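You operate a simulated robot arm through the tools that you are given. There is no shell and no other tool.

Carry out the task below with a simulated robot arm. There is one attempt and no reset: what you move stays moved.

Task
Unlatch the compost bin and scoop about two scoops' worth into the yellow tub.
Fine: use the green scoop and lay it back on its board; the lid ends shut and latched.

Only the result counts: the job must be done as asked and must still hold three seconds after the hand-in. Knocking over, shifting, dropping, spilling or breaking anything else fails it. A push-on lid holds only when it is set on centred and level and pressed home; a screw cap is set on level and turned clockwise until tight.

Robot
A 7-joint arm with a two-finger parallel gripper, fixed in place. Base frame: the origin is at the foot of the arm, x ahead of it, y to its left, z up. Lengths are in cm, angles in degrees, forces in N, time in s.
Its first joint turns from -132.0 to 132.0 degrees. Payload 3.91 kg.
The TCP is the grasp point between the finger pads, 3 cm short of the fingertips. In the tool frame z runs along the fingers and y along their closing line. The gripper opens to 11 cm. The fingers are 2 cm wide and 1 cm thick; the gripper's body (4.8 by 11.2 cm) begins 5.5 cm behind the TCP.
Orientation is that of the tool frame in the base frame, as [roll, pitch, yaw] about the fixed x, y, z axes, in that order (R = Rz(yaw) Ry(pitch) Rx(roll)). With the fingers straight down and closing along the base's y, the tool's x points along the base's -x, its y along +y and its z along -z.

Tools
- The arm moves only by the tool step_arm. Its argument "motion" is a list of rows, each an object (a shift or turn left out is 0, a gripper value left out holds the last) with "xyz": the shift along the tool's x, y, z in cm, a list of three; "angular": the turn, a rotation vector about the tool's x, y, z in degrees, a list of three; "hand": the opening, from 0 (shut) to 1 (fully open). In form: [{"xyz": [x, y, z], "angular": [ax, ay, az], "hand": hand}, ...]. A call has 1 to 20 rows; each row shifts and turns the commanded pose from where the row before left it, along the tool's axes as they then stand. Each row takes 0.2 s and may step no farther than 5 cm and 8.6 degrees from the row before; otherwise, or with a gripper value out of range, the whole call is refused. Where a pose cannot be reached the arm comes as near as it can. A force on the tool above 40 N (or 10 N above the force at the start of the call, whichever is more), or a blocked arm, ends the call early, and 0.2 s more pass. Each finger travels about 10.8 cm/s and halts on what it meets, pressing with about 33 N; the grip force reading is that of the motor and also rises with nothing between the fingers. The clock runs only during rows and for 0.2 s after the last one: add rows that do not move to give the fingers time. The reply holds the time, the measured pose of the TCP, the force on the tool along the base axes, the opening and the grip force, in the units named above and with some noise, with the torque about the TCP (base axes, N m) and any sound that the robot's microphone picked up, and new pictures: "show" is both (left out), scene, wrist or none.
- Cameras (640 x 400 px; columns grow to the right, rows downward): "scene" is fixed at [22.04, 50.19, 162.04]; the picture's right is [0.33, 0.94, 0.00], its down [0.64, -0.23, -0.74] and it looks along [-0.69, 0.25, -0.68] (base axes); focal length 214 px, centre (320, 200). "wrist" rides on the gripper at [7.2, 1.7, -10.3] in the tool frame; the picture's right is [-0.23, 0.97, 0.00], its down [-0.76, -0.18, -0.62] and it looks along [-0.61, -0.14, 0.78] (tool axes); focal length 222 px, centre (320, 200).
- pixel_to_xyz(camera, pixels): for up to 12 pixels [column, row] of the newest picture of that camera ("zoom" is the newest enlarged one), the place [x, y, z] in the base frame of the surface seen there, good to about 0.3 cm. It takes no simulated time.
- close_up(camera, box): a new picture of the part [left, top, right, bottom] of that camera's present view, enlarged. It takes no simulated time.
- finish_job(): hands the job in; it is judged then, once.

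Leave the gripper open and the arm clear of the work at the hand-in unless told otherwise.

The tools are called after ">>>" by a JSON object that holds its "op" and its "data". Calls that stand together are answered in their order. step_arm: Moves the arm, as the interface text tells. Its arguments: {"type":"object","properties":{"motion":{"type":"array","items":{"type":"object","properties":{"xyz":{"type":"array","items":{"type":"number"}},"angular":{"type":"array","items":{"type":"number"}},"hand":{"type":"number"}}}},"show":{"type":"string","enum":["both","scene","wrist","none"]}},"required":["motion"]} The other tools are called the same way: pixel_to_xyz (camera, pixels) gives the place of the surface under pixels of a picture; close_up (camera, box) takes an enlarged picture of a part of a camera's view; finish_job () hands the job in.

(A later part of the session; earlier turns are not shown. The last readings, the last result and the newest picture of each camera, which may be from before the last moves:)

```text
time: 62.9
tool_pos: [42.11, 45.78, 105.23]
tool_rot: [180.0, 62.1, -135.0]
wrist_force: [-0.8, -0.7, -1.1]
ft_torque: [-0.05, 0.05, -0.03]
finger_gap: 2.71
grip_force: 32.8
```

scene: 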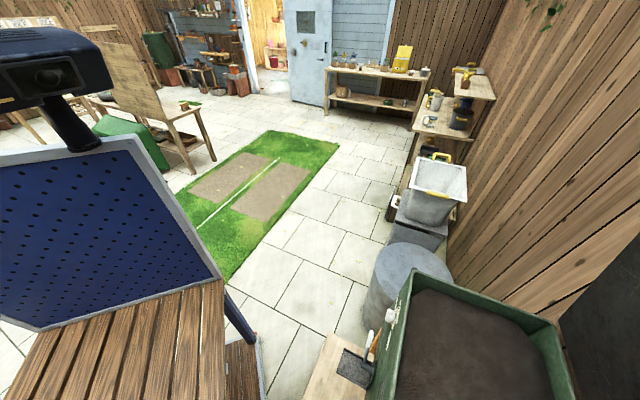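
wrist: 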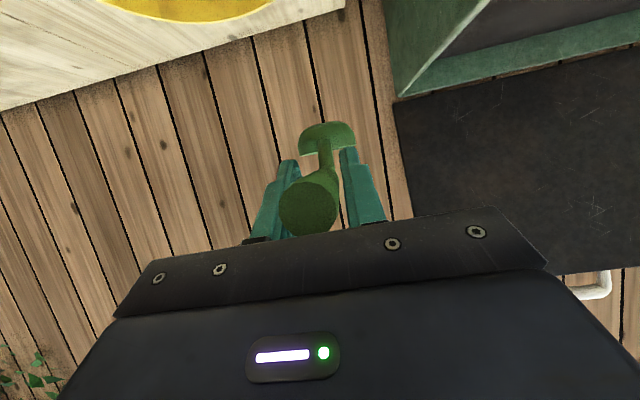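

Holding well at z 105. I'll continue left until the scoop is over the bin (l≈37), easing slightly forward.

>>> {"op": "step_arm", "data": {"motion": [{"xyz": [-0.1, 0.8, 0.2]}, {"xyz": [-0.14, 1.3, 0.26]}, {"xyz": [-0.14, 1.7, 0.26]}, {"xyz": [-0.14, 1.9, 0.26]}, {"xyz": [-0.14, 1.9, 0.26]}, {"xyz": [-0.14, 1.9, 0.26]}, {"xyz": [-0.14, 1.9, 0.26]}, {"xyz": [-0.14, 1.9, 0.26]}, {"xyz": [-0.14, 1.9, 0.26]}, {"xyz": [-0.14, 1.9, 0.26]}, {"xyz": [-0.14, 1.9, 0.26]}, {"xyz": [-0.14, 1.9, 0.26]}, {"xyz": [-0.14, 1.9, 0.26]}, {"xyz": [-0.14, 1.9, 0.26]}, {"xyz": [-0.14, 1.9, 0.26]}, {"xyz": [-0.14, 1.9, 0.26]}, {"xyz": [-0.14, 1.9, 0.26]}, {"xyz": [-0.14, 1.7, 0.26]}, {"xyz": [-0.14, 1.3, 0.26]}, {"xyz": [-0.1, 0.8, 0.2]}]}}

```text
time: 67.1
tool_pos: [22.06, 74.02, 105.08]
tool_rot: [-180.0, 62.1, -134.9]
wrist_force: [0.6, -0.2, -0.9]
ft_torque: [-0.07, 0.05, -0.03]
finger_gap: 2.72
grip_force: 33.1
```

scene: 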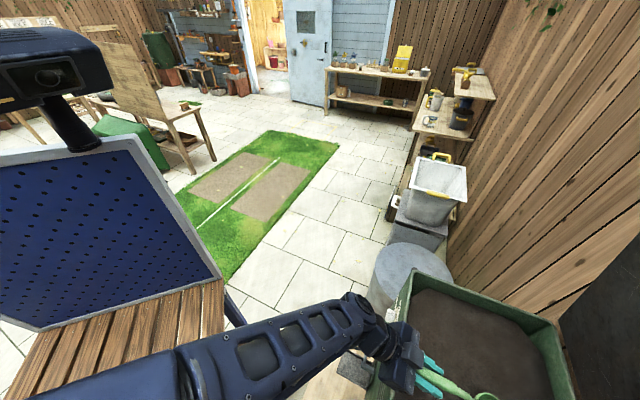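
wrist: 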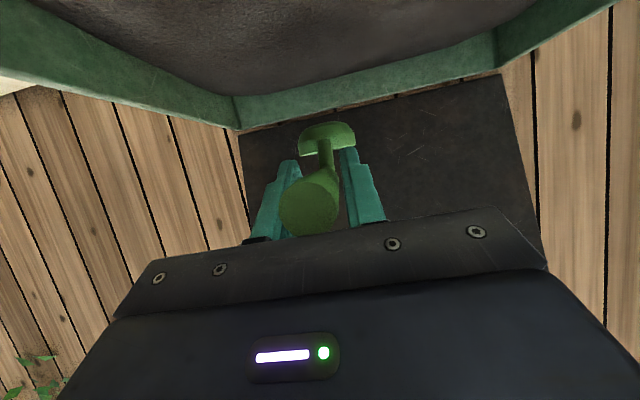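

The scoop is over the bin. I'll shift 8 cm further left where the scene camera sees it better and pitch the bowl 25° nose-down, still above the compost.

>>> {"op": "step_arm", "data": {"motion": [{"xyz": [0, 0.8, 0], "angular": [0, 2.5, 0]}, {"xyz": [0, 1.2, 0], "angular": [0, 3.5, 0]}, {"xyz": [0, 1.4, 0], "angular": [0, 4, 0]}, {"xyz": [0, 1.4, 0], "angular": [0, 4, 0]}, {"xyz": [0, 1.4, 0], "angular": [0, 4, 0]}, {"xyz": [0, 1.2, 0], "angular": [0, 4, 0]}, {"xyz": [0, 0.6, 0], "angular": [0, 3, 0]}]}}

>>> {"op": "close_up", "data": {"camera": "scene", "box": [340, 240, 600, 400]}}

```text
time: 68.7
tool_pos: [16.5, 79.74, 105.19]
tool_rot: [-179.9, 36.9, -134.9]
wrist_force: [0.0, -0.4, -1.2]
ft_torque: [-0.02, -0.02, -0.03]
finger_gap: 2.73
grip_force: 33.2
```

scene: 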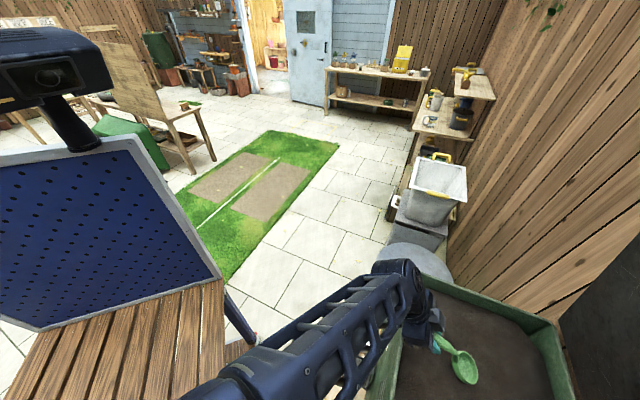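
wrist: 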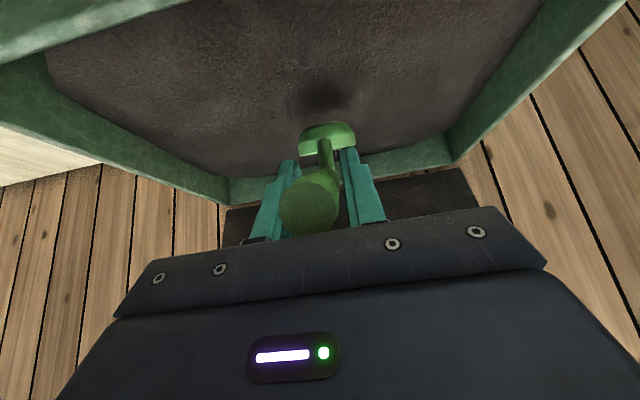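

```text
2.46 times, centred on (470, 320) of scene
```

zoom: 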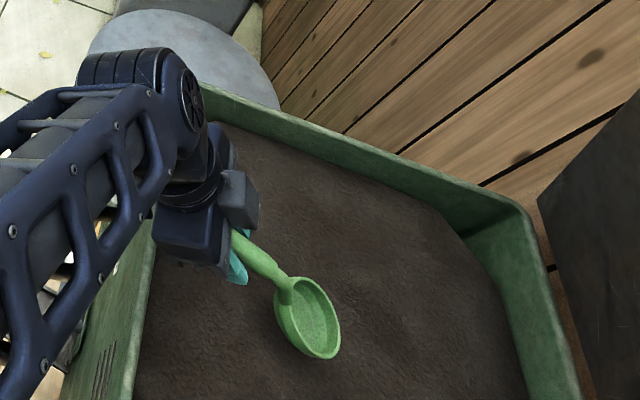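

The empty bowl is clearly visible over the compost. I'll verify the bowl's actual position before digging.

>>> {"op": "pixel_to_xyz", "data": {"camera": "zoom", "pixels": [[322, 356], [308, 282], [338, 330], [288, 300], [316, 318], [360, 370], [300, 380], [380, 320]]}}

```text
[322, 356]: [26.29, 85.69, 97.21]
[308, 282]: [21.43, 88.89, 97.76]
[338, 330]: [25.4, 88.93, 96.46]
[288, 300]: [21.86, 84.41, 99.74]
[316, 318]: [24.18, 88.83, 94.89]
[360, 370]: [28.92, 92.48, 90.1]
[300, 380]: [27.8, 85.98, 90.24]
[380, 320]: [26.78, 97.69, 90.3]
```

The bowl's lip is where my model predicts (f≈80.8, z≈96.5), and the compost surface there is z≈90.2. I'll draw back a little, lower, and start pushing the lip in while watching the force.

>>> {"op": "step_arm", "data": {"motion": [{"xyz": [1.26, 0, 0.21]}, {"xyz": [1.26, 0, 0.21]}, {"xyz": [1.26, 0, 0.21]}, {"xyz": [1.26, 0, 0.21]}, {"xyz": [0.13, 0, 1.0]}, {"xyz": [0.13, 0, 1.0]}, {"xyz": [0.13, 0, 1.0]}, {"xyz": [0.13, 0, 1.0]}], "show": "scene"}}

>>> {"op": "close_up", "data": {"camera": "scene", "box": [340, 240, 600, 400]}}

```text
time: 70.5
tool_pos: [15.36, 78.58, 97.91]
tool_rot: [180.0, 37.1, -134.9]
wrist_force: [-0.6, 1.3, -0.2]
ft_torque: [-0.06, 0.07, 0.02]
finger_gap: 2.72
grip_force: 32.9
```

scene: 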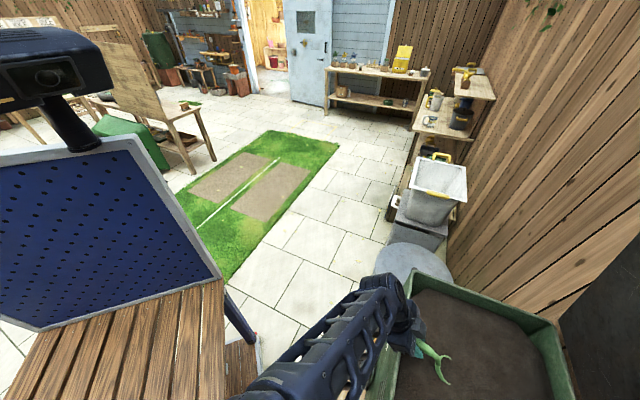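

```text
2.46 times, centred on (470, 320) of scene
```

zoom: 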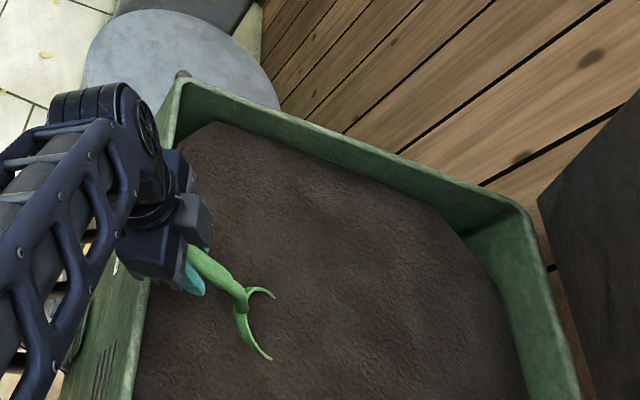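

The bowl slides in with almost no resistance and the compost now covers it. I'll push a bit deeper and forward, then level the bowl out while it is in the material.

>>> {"op": "step_arm", "data": {"motion": [{"xyz": [-0.43, 0, 0.82]}, {"xyz": [-0.43, 0, 0.82]}, {"xyz": [-0.43, 0, 0.82]}, {"xyz": [-0.2, 0, 0.2], "angular": [0, -4.2, 0]}, {"xyz": [-0.2, 0, 0.2], "angular": [0, -4.2, 0]}, {"xyz": [-0.2, 0, 0.2], "angular": [0, -4.2, 0]}, {"xyz": [-0.2, 0, 0.2], "angular": [0, -4.2, 0]}, {"angular": [0, -4.2, 0]}, {"angular": [0, -4.2, 0]}, {"xyz": [-0.44, 0, -0.235]}, {"xyz": [-0.44, 0, -0.235]}], "show": "scene"}}

>>> {"op": "close_up", "data": {"camera": "scene", "box": [340, 240, 600, 400]}}

```text
time: 72.9
tool_pos: [17.92, 81.18, 97.89]
tool_rot: [-179.9, 62.3, -134.7]
wrist_force: [-0.1, -0.7, -1.3]
ft_torque: [-0.04, 0.05, -0.02]
finger_gap: 2.71
grip_force: 32.9
```

scene: 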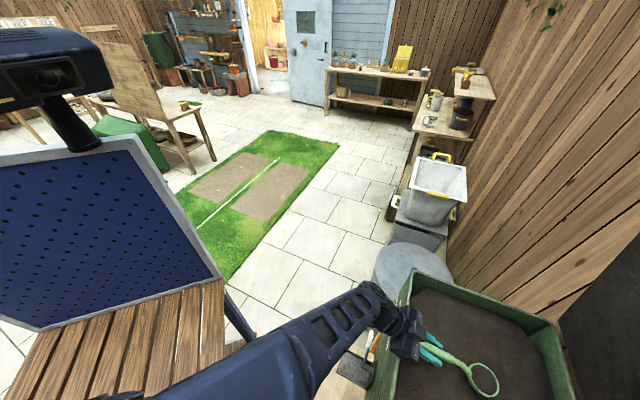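

```text
2.46 times, centred on (470, 320) of scene
```

zoom: 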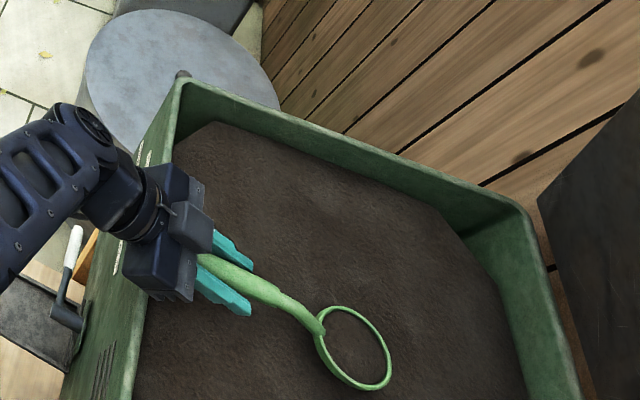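

The bowl looks full to the rim with compost. I'll lift gently and take another look.

>>> {"op": "step_arm", "data": {"motion": [{"xyz": [-0.53, 0, -0.28]}, {"xyz": [-0.7, 0, -0.37]}, {"xyz": [-0.88, 0, -0.47]}, {"xyz": [-0.88, 0, -0.47]}, {"xyz": [-0.88, 0, -0.47]}, {"xyz": [-0.88, 0, -0.47]}, {"xyz": [-0.88, 0, -0.47]}, {"xyz": [-0.7, 0, -0.37]}, {"xyz": [-0.35, 0, -0.19]}], "show": "scene"}}

>>> {"op": "close_up", "data": {"camera": "scene", "box": [380, 290, 560, 400]}}

>>> {"op": "pixel_to_xyz", "data": {"camera": "zoom", "pixels": [[380, 240], [400, 260], [430, 280], [380, 300], [340, 300], [440, 350], [300, 350], [380, 200]]}}

```text
time: 74.9
tool_pos: [17.97, 81.09, 105.39]
tool_rot: [180.0, 62.3, -135.0]
wrist_force: [0.3, 0.1, -0.7]
ft_torque: [-0.05, 0.05, -0.01]
finger_gap: 2.72
grip_force: 32.6
```

scene: 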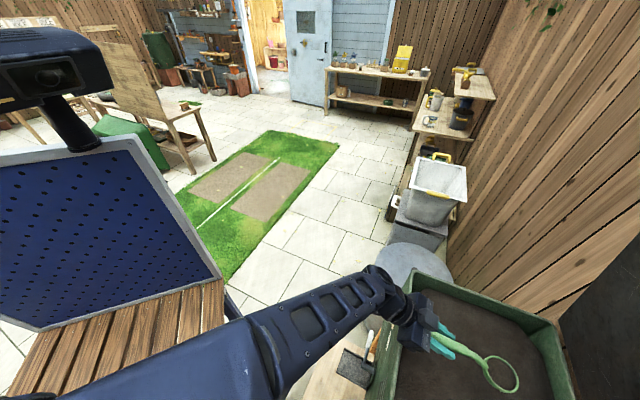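

```text
3.56 times, centred on (470, 345) of scene
```

zoom: 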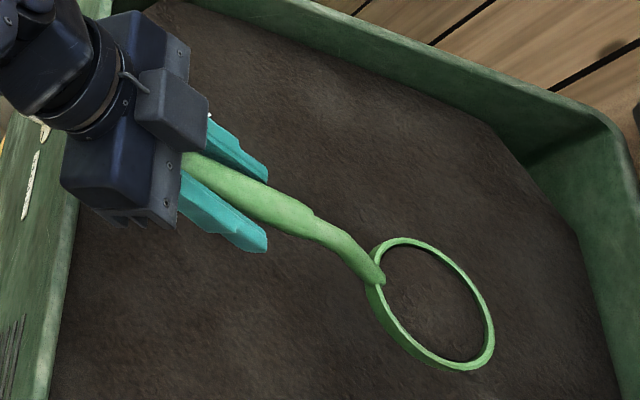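

```text
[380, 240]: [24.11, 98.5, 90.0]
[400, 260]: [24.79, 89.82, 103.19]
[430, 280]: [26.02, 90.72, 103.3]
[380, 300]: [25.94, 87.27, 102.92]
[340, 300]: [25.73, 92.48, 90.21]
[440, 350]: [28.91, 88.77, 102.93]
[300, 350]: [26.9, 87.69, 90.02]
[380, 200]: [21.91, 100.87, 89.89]
```

The bowl holds a level full scoop (content z≈103.3 at the rim). I'll carry it level and smoothly back toward the tub.

>>> {"op": "step_arm", "data": {"motion": [{"xyz": [0.05, -0.5, -0.1]}, {"xyz": [0.12, -0.9, -0.22]}, {"xyz": [0.18, -1.3, -0.34]}, {"xyz": [0.21, -1.6, -0.4]}, {"xyz": [0.21, -1.7, -0.4]}, {"xyz": [0.21, -1.7, -0.4]}, {"xyz": [0.21, -1.7, -0.4]}, {"xyz": [0.21, -1.7, -0.4]}, {"xyz": [0.21, -1.7, -0.4]}, {"xyz": [0.21, -1.7, -0.4]}, {"xyz": [0.21, -1.7, -0.4]}, {"xyz": [0.21, -1.7, -0.4]}, {"xyz": [0.21, -1.7, -0.4]}, {"xyz": [0.21, -1.7, -0.4]}, {"xyz": [0.21, -1.7, -0.4]}, {"xyz": [0.21, -1.7, -0.4]}, {"xyz": [0.21, -1.7, -0.4]}, {"xyz": [0.18, -1.3, -0.34]}, {"xyz": [0.12, -0.9, -0.22]}, {"xyz": [0.05, -0.5, -0.1]}]}}

```text
time: 79.1
tool_pos: [33.0, 55.03, 105.43]
tool_rot: [180.0, 62.3, -134.9]
wrist_force: [0.1, 0.3, -1.0]
ft_torque: [-0.04, 0.04, 0.0]
finger_gap: 2.71
grip_force: 33.3
```

scene: 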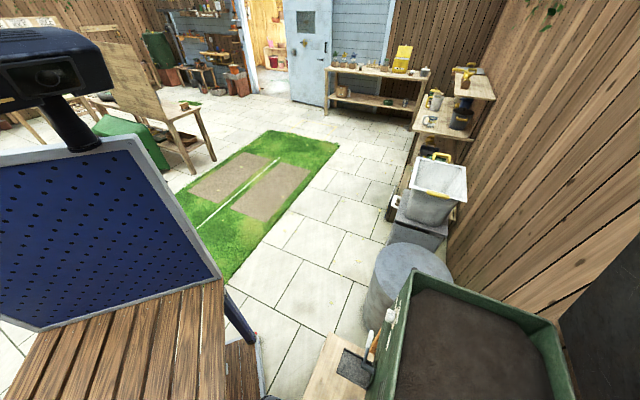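
wrist: 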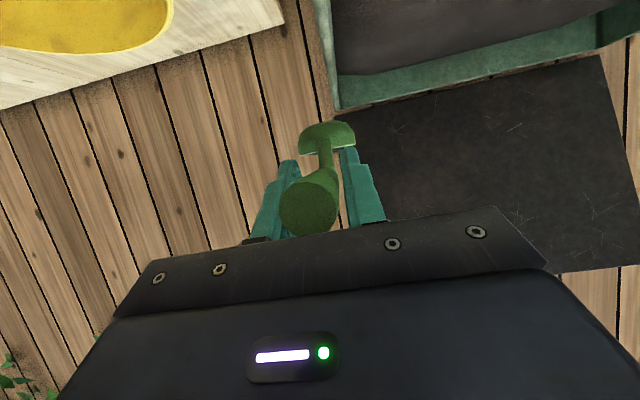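

Still level at l≈15.6. I'll continue to the tub and stop with the bowl over its far half.

>>> {"op": "step_arm", "data": {"motion": [{"xyz": [0.08, -0.6, -0.15]}, {"xyz": [0.14, -1.0, -0.27]}, {"xyz": [0.23, -1.5, -0.43]}, {"xyz": [0.23, -1.7, -0.43]}, {"xyz": [0.23, -1.7, -0.43]}, {"xyz": [0.23, -1.7, -0.43]}, {"xyz": [0.23, -1.7, -0.43]}, {"xyz": [0.23, -1.7, -0.43]}, {"xyz": [0.23, -1.7, -0.43]}, {"xyz": [0.23, -1.7, -0.43]}, {"xyz": [0.23, -1.7, -0.43]}, {"xyz": [0.23, -1.5, -0.43]}, {"xyz": [0.14, -1.0, -0.27]}, {"xyz": [0.08, -0.6, -0.15]}]}}

```text
time: 82.1
tool_pos: [43.46, 38.0, 105.67]
tool_rot: [-179.9, 62.3, -134.9]
wrist_force: [0.0, 0.5, -0.3]
ft_torque: [-0.09, 0.06, 0.03]
finger_gap: 2.72
grip_force: 32.8
out of reach, approached as far as the arm can: row 12, 13, 14
```

scene: 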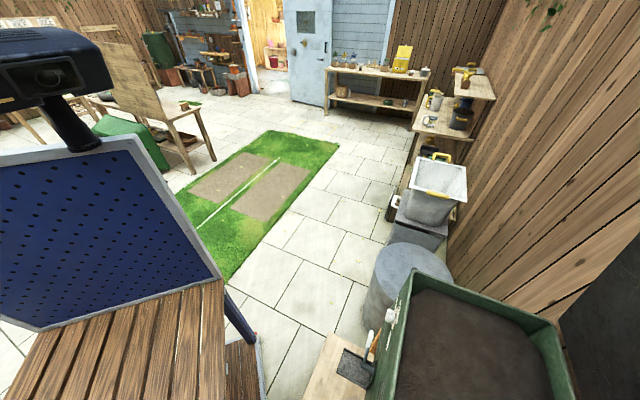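
wrist: 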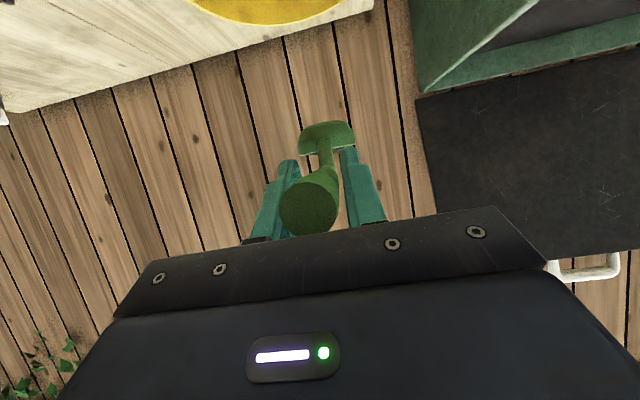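

The bowl is now over the tub's far half (bowl f≈70, l≈−3.9). This is as far in as the arm goes, and it is enough. I'll begin tipping nose-down while keeping the bowl over the tub, first to 45°.

>>> {"op": "step_arm", "data": {"motion": [{"xyz": [0.38, 0, 0.58], "angular": [0, 5, 0]}, {"xyz": [0.38, 0, 0.58], "angular": [0, 5, 0]}, {"xyz": [0.38, 0, 0.58], "angular": [0, 5, 0]}, {"xyz": [-0.2, 0, 0.34], "angular": [0, 5, 0]}, {"xyz": [-0.2, 0, 0.34], "angular": [0, 5, 0]}, {"xyz": [-0.2, 0, 0.34], "angular": [0, 5, 0]}, {"xyz": [-0.75, 0, 0.16], "angular": [0, 5, 0]}, {"xyz": [-0.75, 0, 0.16], "angular": [0, 5, 0]}, {"xyz": [-0.75, 0, 0.16], "angular": [0, 5, 0]}], "show": "wrist"}}

>>> {"op": "close_up", "data": {"camera": "wrist", "box": [180, 30, 420, 230]}}

```text
time: 84.1
tool_pos: [46.43, 41.06, 104.06]
tool_rot: [-179.9, 17.2, -135.0]
wrist_force: [-0.2, 0.5, -1.0]
ft_torque: [-0.03, -0.02, -0.03]
finger_gap: 2.72
grip_force: 32.7
```

wrist: 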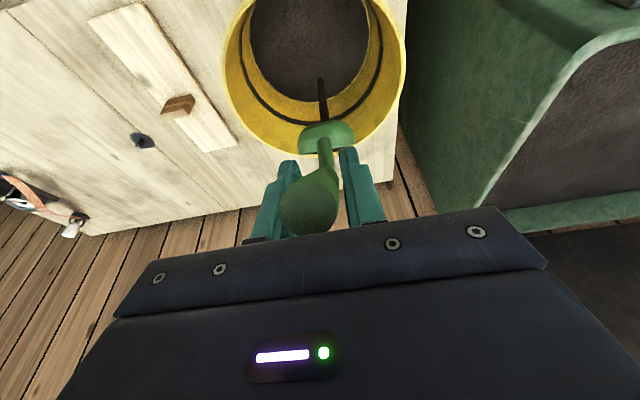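

```text
2.00 times, centred on (300, 130) of wrist
```

zoom: 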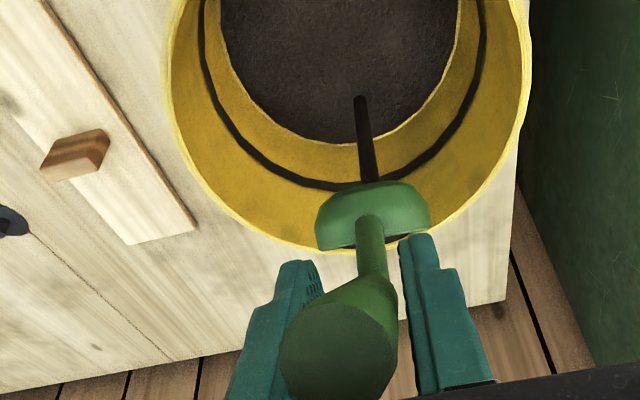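

It's pouring: a dark stream falls from the lip and the tub floor already shows compost. I'll continue tipping over the tub.

>>> {"op": "step_arm", "data": {"motion": [{"xyz": [-0.88, 0, 0.08], "angular": [0, 5, 0]}, {"xyz": [-0.88, 0, 0.08], "angular": [0, 5, 0]}, {"xyz": [-0.88, 0, 0.08], "angular": [0, 5, 0]}, {"xyz": [-0.99, 0, 0.14], "angular": [0, 5, 0]}, {"xyz": [-0.99, 0, 0.14], "angular": [0, 5, 0]}, {"xyz": [-0.99, 0, 0.14], "angular": [0, 5, 0]}], "show": "wrist"}}

>>> {"op": "close_up", "data": {"camera": "wrist", "box": [180, 0, 440, 220]}}

```text
time: 85.5
tool_pos: [50.25, 45.01, 103.68]
tool_rot: [180.0, -12.7, -134.9]
wrist_force: [0.1, -1.6, -0.6]
ft_torque: [-0.01, -0.04, 0.0]
finger_gap: 2.71
grip_force: 32.7
```

wrist: 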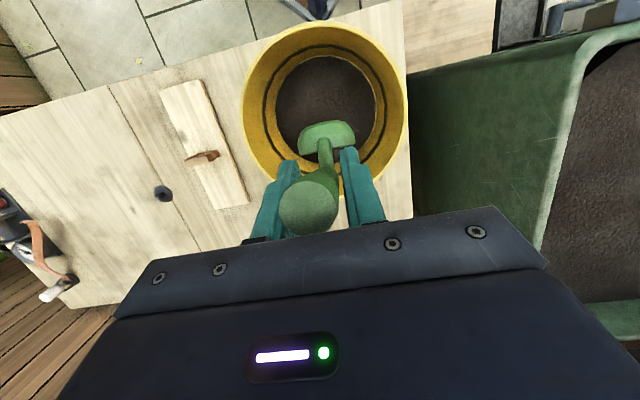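

```text
1.82 times, centred on (310, 110) of wrist
```

zoom: 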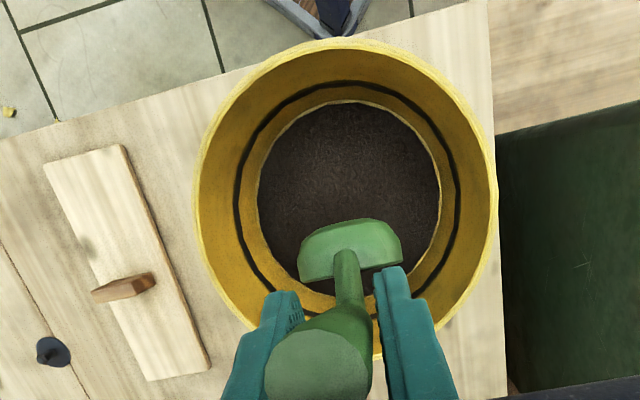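

No stream is visible now. I'll tip on to about 103° to empty the bowl fully, then read the compost level in the tub.

>>> {"op": "step_arm", "data": {"motion": [{"xyz": [-1.05, 0, 0.15], "angular": [0, 5, 0]}, {"xyz": [-1.05, 0, 0.15], "angular": [0, 5, 0]}, {"xyz": [-1.05, 0, 0.15], "angular": [0, 5, 0]}, {"xyz": [-1.07, 0, 0.02], "angular": [0, 5, 0]}, {"xyz": [-1.07, 0, 0.02], "angular": [0, 5, 0]}, {}, {}], "show": "wrist"}}

>>> {"op": "close_up", "data": {"camera": "wrist", "box": [200, 40, 440, 230]}}

>>> {"op": "pixel_to_xyz", "data": {"camera": "zoom", "pixels": [[320, 130], [280, 170], [360, 130], [300, 230], [400, 200], [330, 90]]}}

```text
time: 87.1
tool_pos: [53.68, 48.4, 101.44]
tool_rot: [179.9, -37.8, -135.0]
wrist_force: [0.0, -0.4, -1.0]
ft_torque: [-0.01, -0.03, 0.01]
finger_gap: 2.71
grip_force: 32.7
```

wrist: 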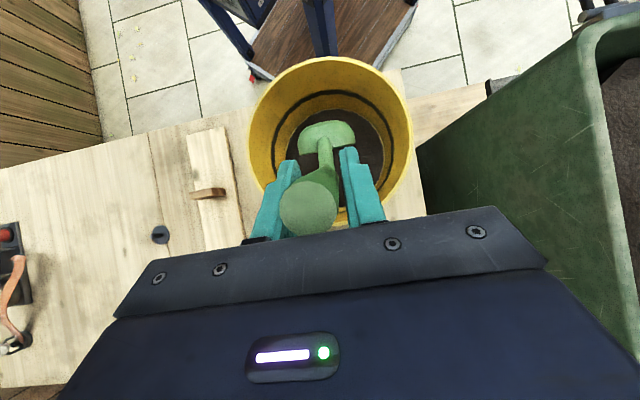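

```text
2.11 times, centred on (320, 135) of wrist
```

zoom: 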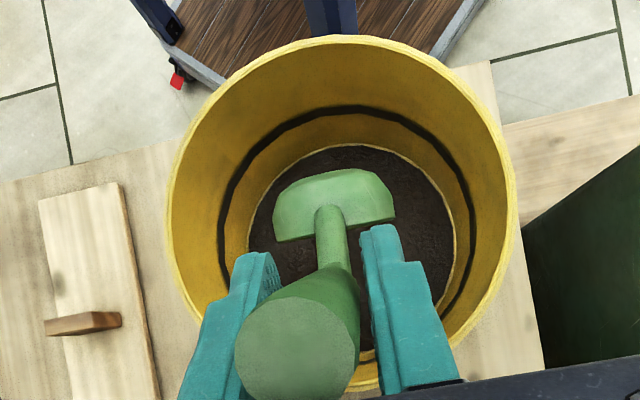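

```text
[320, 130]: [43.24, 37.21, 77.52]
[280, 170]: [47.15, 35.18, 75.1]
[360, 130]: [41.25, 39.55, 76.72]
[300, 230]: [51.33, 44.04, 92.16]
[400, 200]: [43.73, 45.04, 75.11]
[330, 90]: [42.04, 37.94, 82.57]
```

One scoop is in: the tub's compost level is about 75.1 (floor was 74.4), and a dark line sits higher at about 77.5. I'll raise the empty scoop straight up out of the tub, then pitch it back while moving toward the bin.

>>> {"op": "step_arm", "data": {"motion": [{"xyz": [0.43, 0, -0.55]}, {"xyz": [0.61, 0, -0.79]}, {"xyz": [0.67, 0, -0.87]}, {"xyz": [0.67, 0, -0.87]}, {"xyz": [0.67, 0, -0.87]}, {"xyz": [0.67, 0, -0.87]}, {"xyz": [0.67, 0, -0.87]}, {"xyz": [0.4, 0, -0.5]}], "show": "none"}}

>>> {"op": "step_arm", "data": {"motion": [{"xyz": [0, 0.6, 0], "angular": [0, -4, 0]}, {"xyz": [0, 1.1, 0], "angular": [0, -5, 0]}, {"xyz": [0, 1.5, 0], "angular": [0, -6, 0]}, {"xyz": [0, 1.7, 0], "angular": [0, -6, 0]}, {"xyz": [0, 1.8, 0], "angular": [0, -6, 0]}, {"xyz": [0, 1.8, 0], "angular": [0, -6, 0]}, {"xyz": [0, 1.8, 0], "angular": [0, -6, 0]}, {"xyz": [0, 1.8, 0], "angular": [0, -6, 0]}, {"xyz": [0, 1.8, 0], "angular": [0, -6, 0]}, {"xyz": [0, 1.8, 0], "angular": [0, -6, 0]}, {"xyz": [0, 1.8, 0], "angular": [0, -6, 0]}, {"xyz": [0, 1.8, 0], "angular": [0, -6, 0]}, {"xyz": [0, 1.8, 0], "angular": [0, -6, 0]}, {"xyz": [0, 1.8, 0]}, {"xyz": [0, 1.8, 0]}, {"xyz": [0, 1.8, 0]}, {"xyz": [0, 1.8, 0]}, {"xyz": [0, 1.6, 0]}, {"xyz": [0, 1.2, 0]}, {"xyz": [0, 0.6, 0]}]}}

```text
time: 88.9
tool_pos: [53.6, 48.42, 109.13]
tool_rot: [-179.9, -37.6, -134.9]
wrist_force: [-0.2, -0.6, -0.4]
ft_torque: [-0.01, 0.0, 0.01]
finger_gap: 2.71
grip_force: 33.0
```

```text
time: 93.1
tool_pos: [31.21, 70.79, 109.06]
tool_rot: [180.0, 37.3, -134.9]
wrist_force: [0.5, -0.8, -0.3]
ft_torque: [-0.04, 0.02, 0.01]
finger_gap: 2.73
grip_force: 33.1
```

scene: 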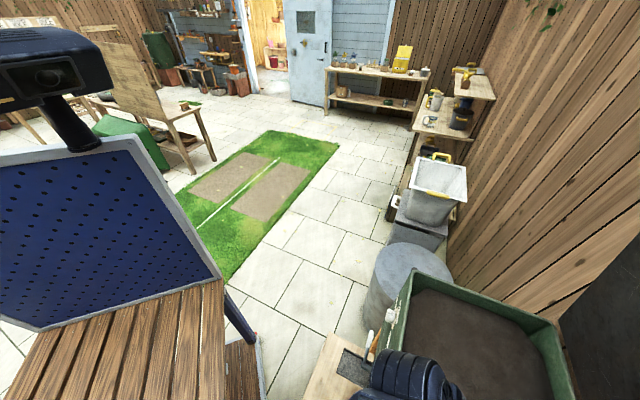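
wrist: 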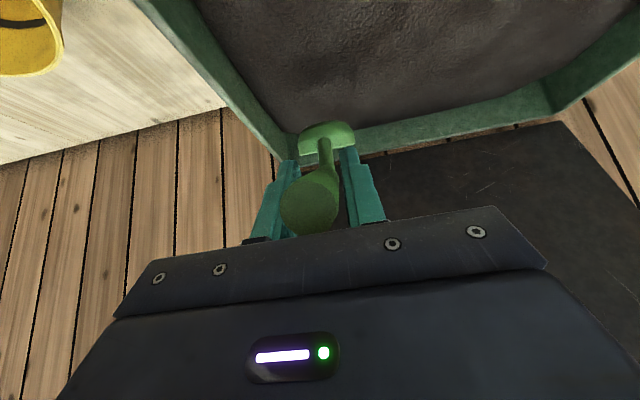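

I'll continue left to the dig area and check that the bowl came out empty.

>>> {"op": "step_arm", "data": {"motion": [{"xyz": [0.3, 0.7, 0.06]}, {"xyz": [0.47, 1.2, 0.06]}, {"xyz": [0.47, 1.6, 0.06]}, {"xyz": [0.47, 1.7, 0.06]}, {"xyz": [0.47, 1.7, 0.06]}, {"xyz": [0.47, 1.7, 0.06]}, {"xyz": [0.47, 1.7, 0.06]}, {"xyz": [0.47, 1.7, 0.06]}, {"xyz": [0.47, 1.7, 0.06]}, {"xyz": [0.47, 1.7, 0.06]}, {"xyz": [0.47, 1.2, 0.06]}, {"xyz": [0.4, 0.7, 0.06]}], "show": "scene"}}

>>> {"op": "close_up", "data": {"camera": "scene", "box": [360, 270, 560, 400]}}

```text
time: 95.7
tool_pos: [16.32, 80.31, 105.29]
tool_rot: [180.0, 37.3, -134.9]
wrist_force: [0.1, 0.7, -0.5]
ft_torque: [-0.04, 0.04, -0.01]
finger_gap: 2.73
grip_force: 33.1
```

scene: 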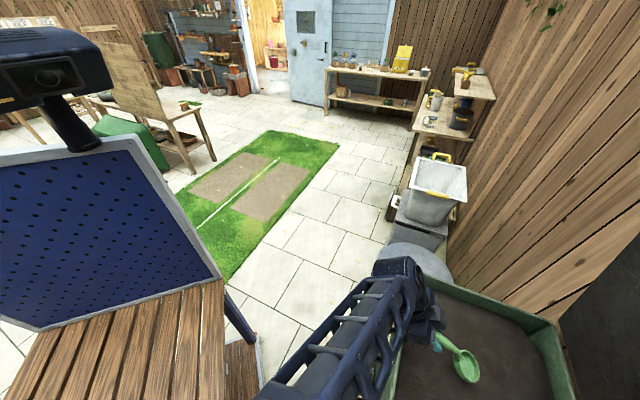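

```text
3.08 times, centred on (460, 335) of scene
```

zoom: 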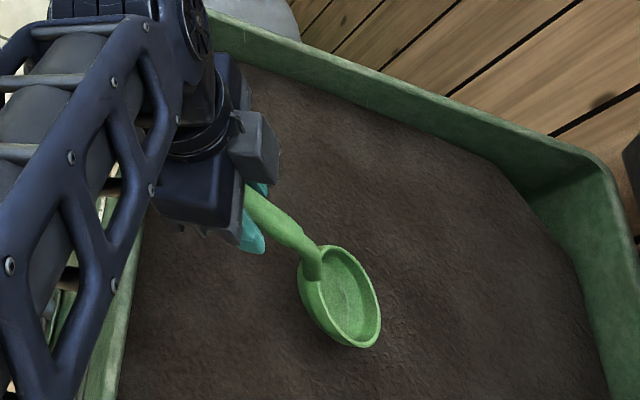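

The bowl is empty. I'll repeat the identical digging motion for the second scoop.

>>> {"op": "step_arm", "data": {"motion": [{"xyz": [1.26, 0, 0.21]}, {"xyz": [1.26, 0, 0.21]}, {"xyz": [1.26, 0, 0.21]}, {"xyz": [1.26, 0, 0.21]}, {"xyz": [0.13, 0, 1.0]}, {"xyz": [0.13, 0, 1.0]}, {"xyz": [0.13, 0, 1.0]}, {"xyz": [0.13, 0, 1.0]}, {"xyz": [-0.43, 0, 0.82]}, {"xyz": [-0.43, 0, 0.82]}, {"xyz": [-0.43, 0, 0.82]}, {"xyz": [-0.2, 0, 0.2], "angular": [0, -4.2, 0]}, {"xyz": [-0.2, 0, 0.2], "angular": [0, -4.2, 0]}, {"xyz": [-0.2, 0, 0.2], "angular": [0, -4.2, 0]}, {"xyz": [-0.2, 0, 0.2], "angular": [0, -4.2, 0]}, {"angular": [0, -4.2, 0]}, {"angular": [0, -4.2, 0]}, {"xyz": [-0.44, 0, -0.235]}, {"xyz": [-0.44, 0, -0.235]}], "show": "scene"}}

>>> {"op": "step_arm", "data": {"motion": [{"xyz": [-0.53, 0, -0.28]}, {"xyz": [-0.7, 0, -0.37]}, {"xyz": [-0.88, 0, -0.47]}, {"xyz": [-0.88, 0, -0.47]}, {"xyz": [-0.88, 0, -0.47]}, {"xyz": [-0.88, 0, -0.47]}, {"xyz": [-0.88, 0, -0.47]}, {"xyz": [-0.7, 0, -0.37]}, {"xyz": [-0.35, 0, -0.19]}], "show": "scene"}}

>>> {"op": "close_up", "data": {"camera": "scene", "box": [380, 290, 560, 400]}}

>>> {"op": "pixel_to_xyz", "data": {"camera": "zoom", "pixels": [[430, 280], [440, 300], [410, 270], [450, 330]]}}

```text
time: 99.7
tool_pos: [17.7, 81.76, 97.91]
tool_rot: [-180.0, 62.5, -135.1]
wrist_force: [0.0, 0.1, -1.2]
ft_torque: [-0.04, 0.07, 0.01]
finger_gap: 2.72
grip_force: 32.9
```

scene: 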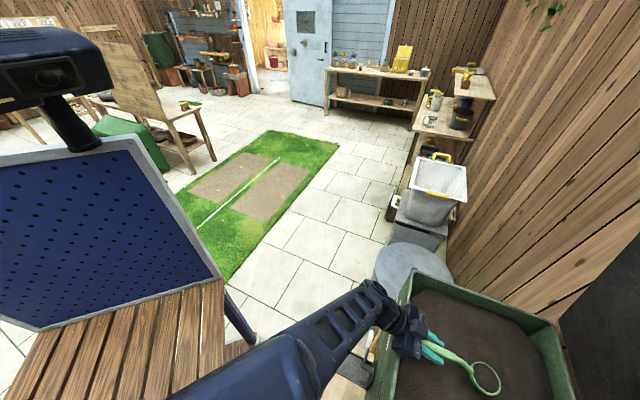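

```text
time: 101.7
tool_pos: [17.77, 81.73, 105.4]
tool_rot: [-180.0, 62.4, -134.9]
wrist_force: [0.3, -0.6, -0.8]
ft_torque: [-0.07, 0.08, -0.01]
finger_gap: 2.73
grip_force: 32.8
```

scene: 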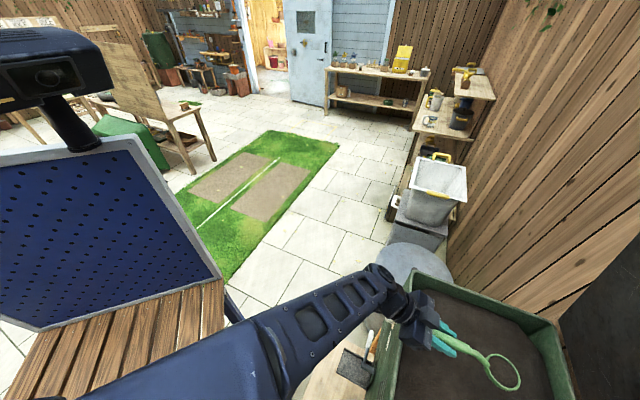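

```text
3.56 times, centred on (470, 345) of scene
```

zoom: 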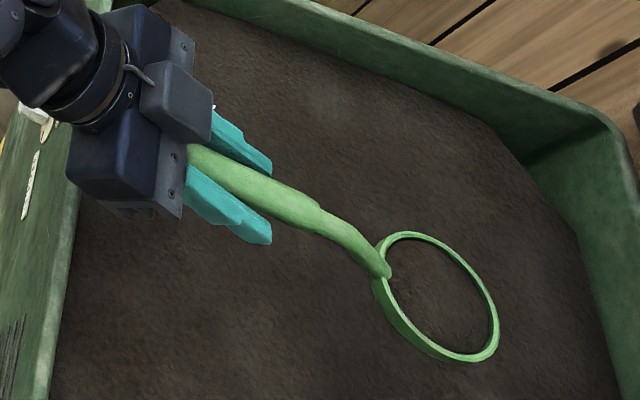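

```text
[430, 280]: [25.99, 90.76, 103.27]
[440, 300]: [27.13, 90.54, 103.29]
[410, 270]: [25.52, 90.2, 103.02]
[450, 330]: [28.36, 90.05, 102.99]
```

Second full scoop (content z≈103.2). I'll carry it along the same path to the tub.

>>> {"op": "step_arm", "data": {"motion": [{"xyz": [0.05, -0.6, -0.1]}, {"xyz": [0.12, -1.0, -0.22]}, {"xyz": [0.18, -1.4, -0.34]}, {"xyz": [0.21, -1.7, -0.4]}, {"xyz": [0.21, -1.75, -0.4]}, {"xyz": [0.21, -1.75, -0.4]}, {"xyz": [0.21, -1.75, -0.4]}, {"xyz": [0.21, -1.75, -0.4]}, {"xyz": [0.21, -1.7, -0.4]}, {"xyz": [0.21, -1.7, -0.4]}, {"xyz": [0.21, -1.7, -0.4]}, {"xyz": [0.21, -1.7, -0.4]}, {"xyz": [0.21, -1.7, -0.4]}, {"xyz": [0.21, -1.7, -0.4]}, {"xyz": [0.21, -1.7, -0.4]}, {"xyz": [0.21, -1.7, -0.4]}, {"xyz": [0.21, -1.7, -0.4]}, {"xyz": [0.21, -1.7, -0.4]}, {"xyz": [0.21, -1.7, -0.4]}, {"xyz": [0.21, -1.7, -0.4]}], "show": "none"}}

>>> {"op": "step_arm", "data": {"motion": [{"xyz": [0.2, -1.7, -0.38]}, {"xyz": [0.2, -1.7, -0.38]}, {"xyz": [0.2, -1.7, -0.38]}, {"xyz": [0.2, -1.7, -0.38]}, {"xyz": [0.2, -1.7, -0.38]}, {"xyz": [0.2, -1.7, -0.38]}, {"xyz": [0.2, -1.6, -0.38]}, {"xyz": [0.2, -1.5, -0.38]}, {"xyz": [0.14, -1.2, -0.27]}, {"xyz": [0.08, -0.7, -0.15]}], "show": "wrist"}}

```text
time: 105.9
tool_pos: [34.46, 53.03, 105.38]
tool_rot: [180.0, 62.6, -135.0]
wrist_force: [1.1, 0.7, -0.5]
ft_torque: [-0.06, 0.03, 0.02]
finger_gap: 2.71
grip_force: 33.4
```

```text
time: 108.1
tool_pos: [42.44, 39.59, 105.29]
tool_rot: [-179.8, 62.5, -134.9]
wrist_force: [-0.6, -0.3, -0.5]
ft_torque: [-0.07, 0.06, -0.02]
finger_gap: 2.71
grip_force: 33.2
```

wrist: 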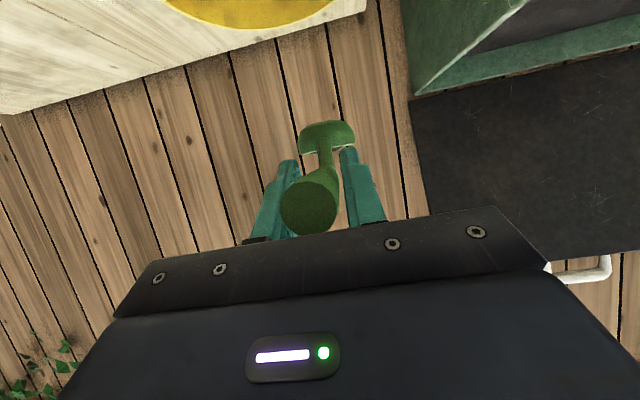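

Nearly over the tub's centre line. I'll make a small correction, then the same tipping sequence.

>>> {"op": "step_arm", "data": {"motion": [{"xyz": [0.09, -0.9, -0.17]}, {"xyz": [0.09, -0.9, -0.17]}, {"xyz": [0.38, 0, 0.58], "angular": [0, 5, 0]}, {"xyz": [0.38, 0, 0.58], "angular": [0, 5, 0]}, {"xyz": [0.38, 0, 0.58], "angular": [0, 5, 0]}, {"xyz": [-0.2, 0, 0.34], "angular": [0, 5, 0]}, {"xyz": [-0.2, 0, 0.34], "angular": [0, 5, 0]}, {"xyz": [-0.2, 0, 0.34], "angular": [0, 5, 0]}, {"xyz": [-0.75, 0, 0.16], "angular": [0, 5, 0]}, {"xyz": [-0.75, 0, 0.16], "angular": [0, 5, 0]}, {"xyz": [-0.75, 0, 0.16], "angular": [0, 5, 0]}, {"xyz": [-0.88, 0, 0.08], "angular": [0, 5, 0]}, {"xyz": [-0.88, 0, 0.08], "angular": [0, 5, 0]}, {"xyz": [-0.88, 0, 0.08], "angular": [0, 5, 0]}], "show": "wrist"}}

>>> {"op": "step_arm", "data": {"motion": [{"xyz": [-0.99, 0, 0.14], "angular": [0, 5, 0]}, {"xyz": [-0.99, 0, 0.14], "angular": [0, 5, 0]}, {"xyz": [-0.99, 0, 0.14], "angular": [0, 5, 0]}, {"xyz": [-1.05, 0, 0.15], "angular": [0, 5, 0]}, {"xyz": [-1.05, 0, 0.15], "angular": [0, 5, 0]}, {"xyz": [-1.05, 0, 0.15], "angular": [0, 5, 0]}, {"xyz": [-1.07, 0, 0.02], "angular": [0, 5, 0]}, {"xyz": [-1.07, 0, 0.02], "angular": [0, 5, 0]}, {}, {}], "show": "wrist"}}

>>> {"op": "close_up", "data": {"camera": "wrist", "box": [200, 40, 440, 230]}}

>>> {"op": "pixel_to_xyz", "data": {"camera": "zoom", "pixels": [[360, 150], [280, 170], [300, 160], [400, 200], [420, 220], [265, 220], [330, 110]]}}

```text
time: 111.1
tool_pos: [48.18, 42.89, 104.16]
tool_rot: [-180.0, 2.4, -134.9]
wrist_force: [-1.1, 1.0, -1.1]
ft_torque: [-0.02, -0.06, -0.01]
finger_gap: 2.71
grip_force: 33.0
```

wrist: 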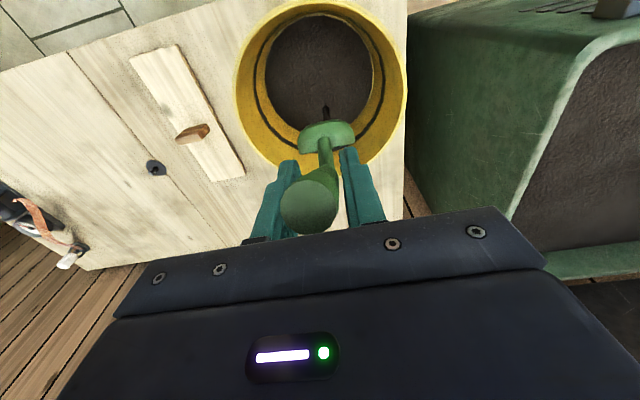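

```text
time: 113.3
tool_pos: [53.77, 48.21, 100.95]
tool_rot: [-180.0, -37.5, -134.9]
wrist_force: [0.4, -0.1, -0.7]
ft_torque: [-0.01, -0.02, -0.02]
finger_gap: 2.68
grip_force: 33.2
```

wrist: 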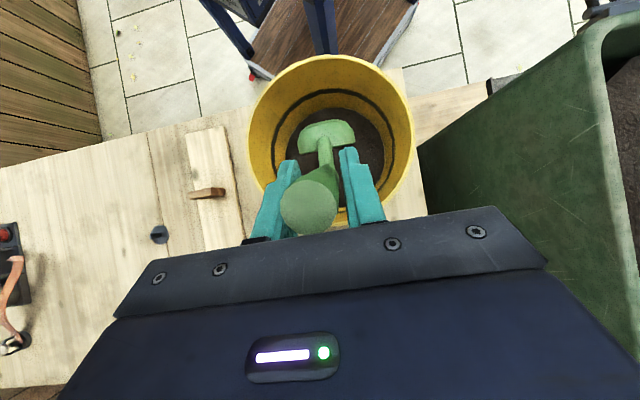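

```text
2.11 times, centred on (320, 135) of wrist
```

zoom: 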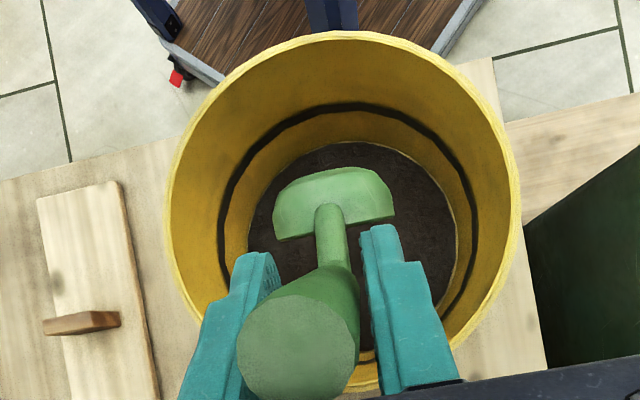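

```text
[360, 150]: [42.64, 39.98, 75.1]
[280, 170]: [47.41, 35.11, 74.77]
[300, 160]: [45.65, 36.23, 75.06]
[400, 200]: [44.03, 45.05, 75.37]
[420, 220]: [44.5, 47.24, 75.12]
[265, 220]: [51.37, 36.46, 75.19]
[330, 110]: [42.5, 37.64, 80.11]
```

The second scoop is delivered and both went in cleanly. I'll raise the scoop straight up out of the tub, pitch it back level over the tub first, then head for its board.

>>> {"op": "step_arm", "data": {"motion": [{"xyz": [0.43, 0, -0.55]}, {"xyz": [0.61, 0, -0.79]}, {"xyz": [0.67, 0, -0.87]}, {"xyz": [0.67, 0, -0.87]}, {"xyz": [0.67, 0, -0.87]}, {"xyz": [0.67, 0, -0.87]}, {"xyz": [0.67, 0, -0.87]}, {"xyz": [0.4, 0, -0.5]}, {"angular": [0, -4, 0]}, {"angular": [0, -5, 0]}, {"angular": [0, -5, 0]}, {"angular": [0, -5, 0]}, {"angular": [0, -5, 0]}, {"angular": [0, -5, 0]}, {"angular": [0, -5, 0]}, {"angular": [0, -5, 0]}], "show": "wrist"}}

>>> {"op": "close_up", "data": {"camera": "wrist", "box": [180, 0, 440, 220]}}

>>> {"op": "pixel_to_xyz", "data": {"camera": "wrist", "pixels": [[300, 60], [320, 40], [330, 80], [345, 60], [310, 90], [290, 75], [320, 70]]}}

```text
time: 116.7
tool_pos: [53.63, 48.25, 108.85]
tool_rot: [-180.0, 1.5, -135.0]
wrist_force: [0.3, -0.4, -0.9]
ft_torque: [-0.02, 0.03, 0.02]
finger_gap: 2.72
grip_force: 32.9
```

wrist: 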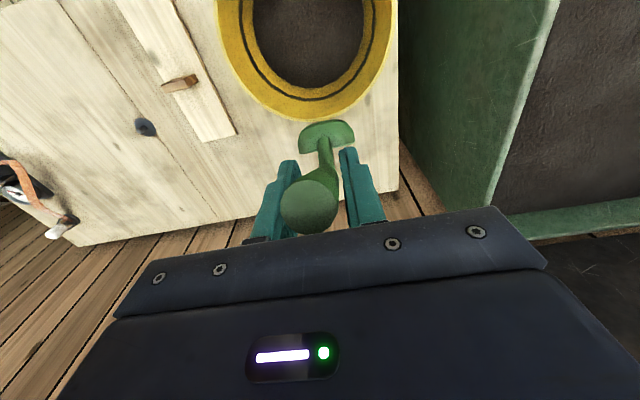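

```text
1.82 times, centred on (310, 110) of wrist
```

zoom: 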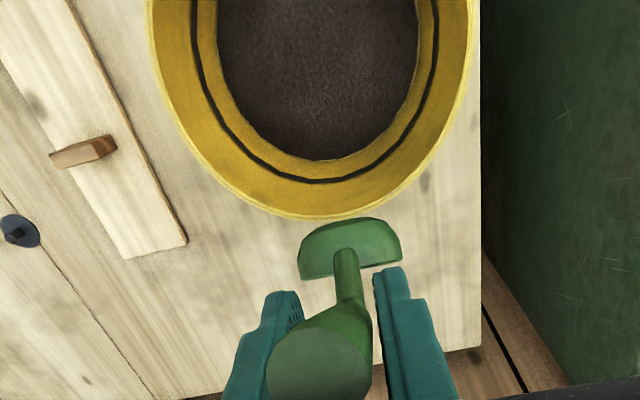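

```text
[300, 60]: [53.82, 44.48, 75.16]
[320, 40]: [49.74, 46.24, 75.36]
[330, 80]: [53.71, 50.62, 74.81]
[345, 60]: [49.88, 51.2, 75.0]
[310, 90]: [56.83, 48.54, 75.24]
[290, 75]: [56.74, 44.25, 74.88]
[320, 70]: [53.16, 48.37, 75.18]
```

The tub holds compost at z≈75.1. I'll finish levelling the scoop while moving over toward its board.

>>> {"op": "step_arm", "data": {"motion": [{"xyz": [0, -0.7, 0], "angular": [0, -4, 0]}, {"xyz": [0, -1.2, 0], "angular": [0, -5, 0]}, {"xyz": [0, -1.6, 0], "angular": [0, -5.2, 0]}, {"xyz": [0, -1.7, 0], "angular": [0, -5.2, 0]}, {"xyz": [0, -1.7, 0], "angular": [0, -5.2, 0]}, {"xyz": [0, -1.7, 0], "angular": [0, -5.2, 0]}, {"xyz": [0, -1.7, 0], "angular": [0, -5.2, 0]}, {"xyz": [0, -1.7, 0], "angular": [0, -5.2, 0]}, {"xyz": [0, -1.7, 0], "angular": [0, -5.2, 0]}, {"xyz": [0, -1.7, 0], "angular": [0, -5.2, 0]}, {"xyz": [0, -1.7, 0], "angular": [0, -5.2, 0]}, {"xyz": [0, -1.5, 0], "angular": [0, -5, 0]}, {"xyz": [0.4, -0.9, -0.75]}, {"xyz": [0.7, -0.9, -1.3]}, {"xyz": [0.8, -0.9, -1.45]}, {"xyz": [0.8, -0.9, -1.45]}, {"xyz": [0.8, -0.7, -1.45]}, {"xyz": [0.7, -0.5, -1.3]}, {"xyz": [0.4, -0.3, -0.75]}], "show": "wrist"}}

```text
time: 120.7
tool_pos: [63.53, 24.7, 108.8]
tool_rot: [179.9, 62.2, -135.0]
wrist_force: [0.3, 0.6, -0.8]
ft_torque: [-0.06, 0.0, -0.01]
finger_gap: 2.7
grip_force: 33.3
```

wrist: 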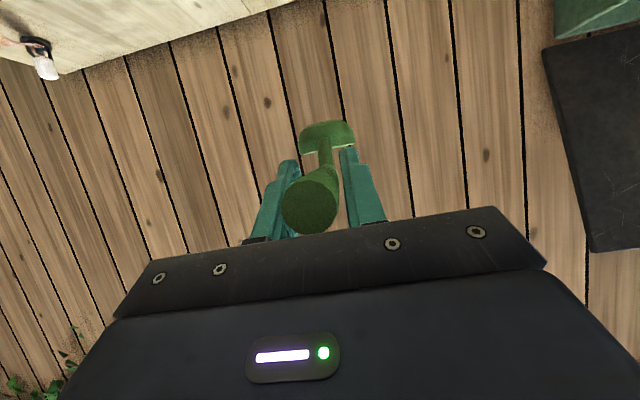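

Scoop and hand are aligned as at pick-up, with the bowl at the same place in the image. I'll correct 0.5 cm sideways and lower to just above the cradle.

>>> {"op": "step_arm", "data": {"motion": [{"xyz": [0.5, 0.1, 0.2]}, {"xyz": [0.8, 0.1, 0.42]}, {"xyz": [1.15, 0.1, 0.6]}, {"xyz": [1.32, 0.1, 0.7]}, {"xyz": [1.32, 0.1, 0.7]}, {"xyz": [1.32, 0.05, 0.7]}, {"xyz": [1.32, 0, 0.7]}, {"xyz": [1.32, 0, 0.7]}, {"xyz": [1.32, 0, 0.7]}, {"xyz": [1.32, 0, 0.7]}, {"xyz": [1.32, 0, 0.7]}, {"xyz": [1.32, 0, 0.7]}, {"xyz": [1.32, 0, 0.7]}, {"xyz": [1.32, 0, 0.7]}, {"xyz": [1.32, 0, 0.7]}, {"xyz": [1.32, 0, 0.7]}, {"xyz": [1.15, 0, 0.6]}, {"xyz": [0.7, 0, 0.35]}, {"xyz": [0.3, 0, 0.15]}], "show": "wrist"}}

>>> {"op": "close_up", "data": {"camera": "wrist", "box": [220, 60, 420, 230]}}

```text
time: 124.7
tool_pos: [63.17, 25.08, 84.12]
tool_rot: [180.0, 62.3, -135.0]
wrist_force: [0.1, 0.0, -0.4]
ft_torque: [-0.06, 0.03, 0.02]
finger_gap: 2.73
grip_force: 32.9
```

wrist: 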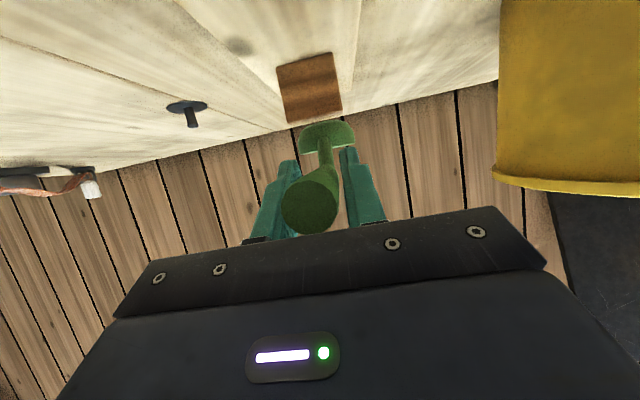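

```text
2.35 times, centred on (320, 145) of wrist
```

zoom: 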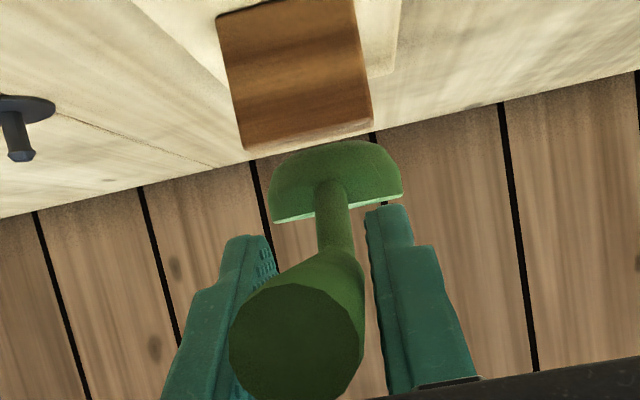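

Positioned as at pick-up. I'll lower slowly the last 3.7 cm, watching for contact force.

>>> {"op": "step_arm", "data": {"motion": [{"xyz": [0.42, 0, 0.06]}, {"xyz": [0.44, 0, 0.235]}, {"xyz": [0.44, 0, 0.235]}, {"xyz": [0.44, 0, 0.235]}, {"xyz": [0.35, 0, 0.19]}, {"xyz": [0.35, 0, 0.19]}, {"xyz": [0.26, 0, 0.14]}], "show": "wrist"}}

```text
time: 126.3
tool_pos: [63.13, 24.99, 81.26]
tool_rot: [180.0, 62.3, -134.8]
wrist_force: [0.2, -0.4, -0.7]
ft_torque: [-0.04, 0.05, 0.0]
finger_gap: 2.73
grip_force: 32.9
```

wrist: 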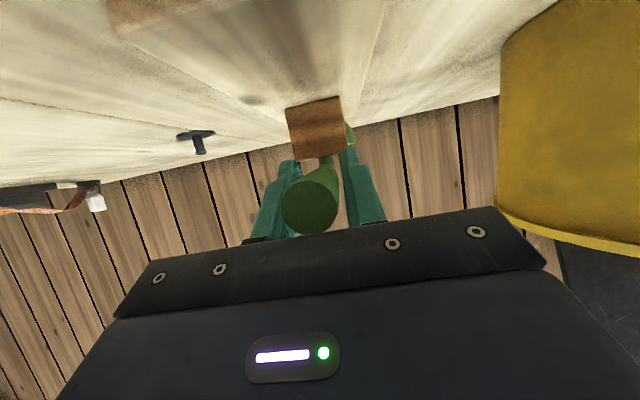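

Matches the pick-up view exactly. Lowering the last 0.9 cm.

>>> {"op": "step_arm", "data": {"motion": [{"xyz": [0.26, 0, 0.14]}, {"xyz": [0.22, 0, 0.12]}, {"xyz": [0.18, 0, 0.09]}, {}], "show": "wrist"}}

```text
time: 127.3
tool_pos: [63.07, 24.97, 80.42]
tool_rot: [-180.0, 62.3, -134.9]
wrist_force: [-2.4, -3.3, 9.3]
ft_torque: [0.81, -0.81, -0.04]
finger_gap: 2.71
grip_force: 32.8
```

wrist: 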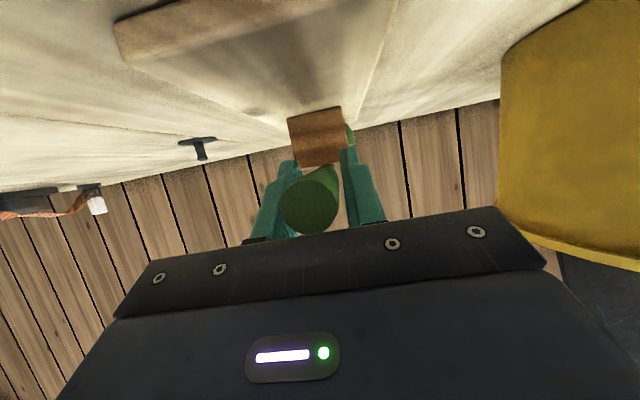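

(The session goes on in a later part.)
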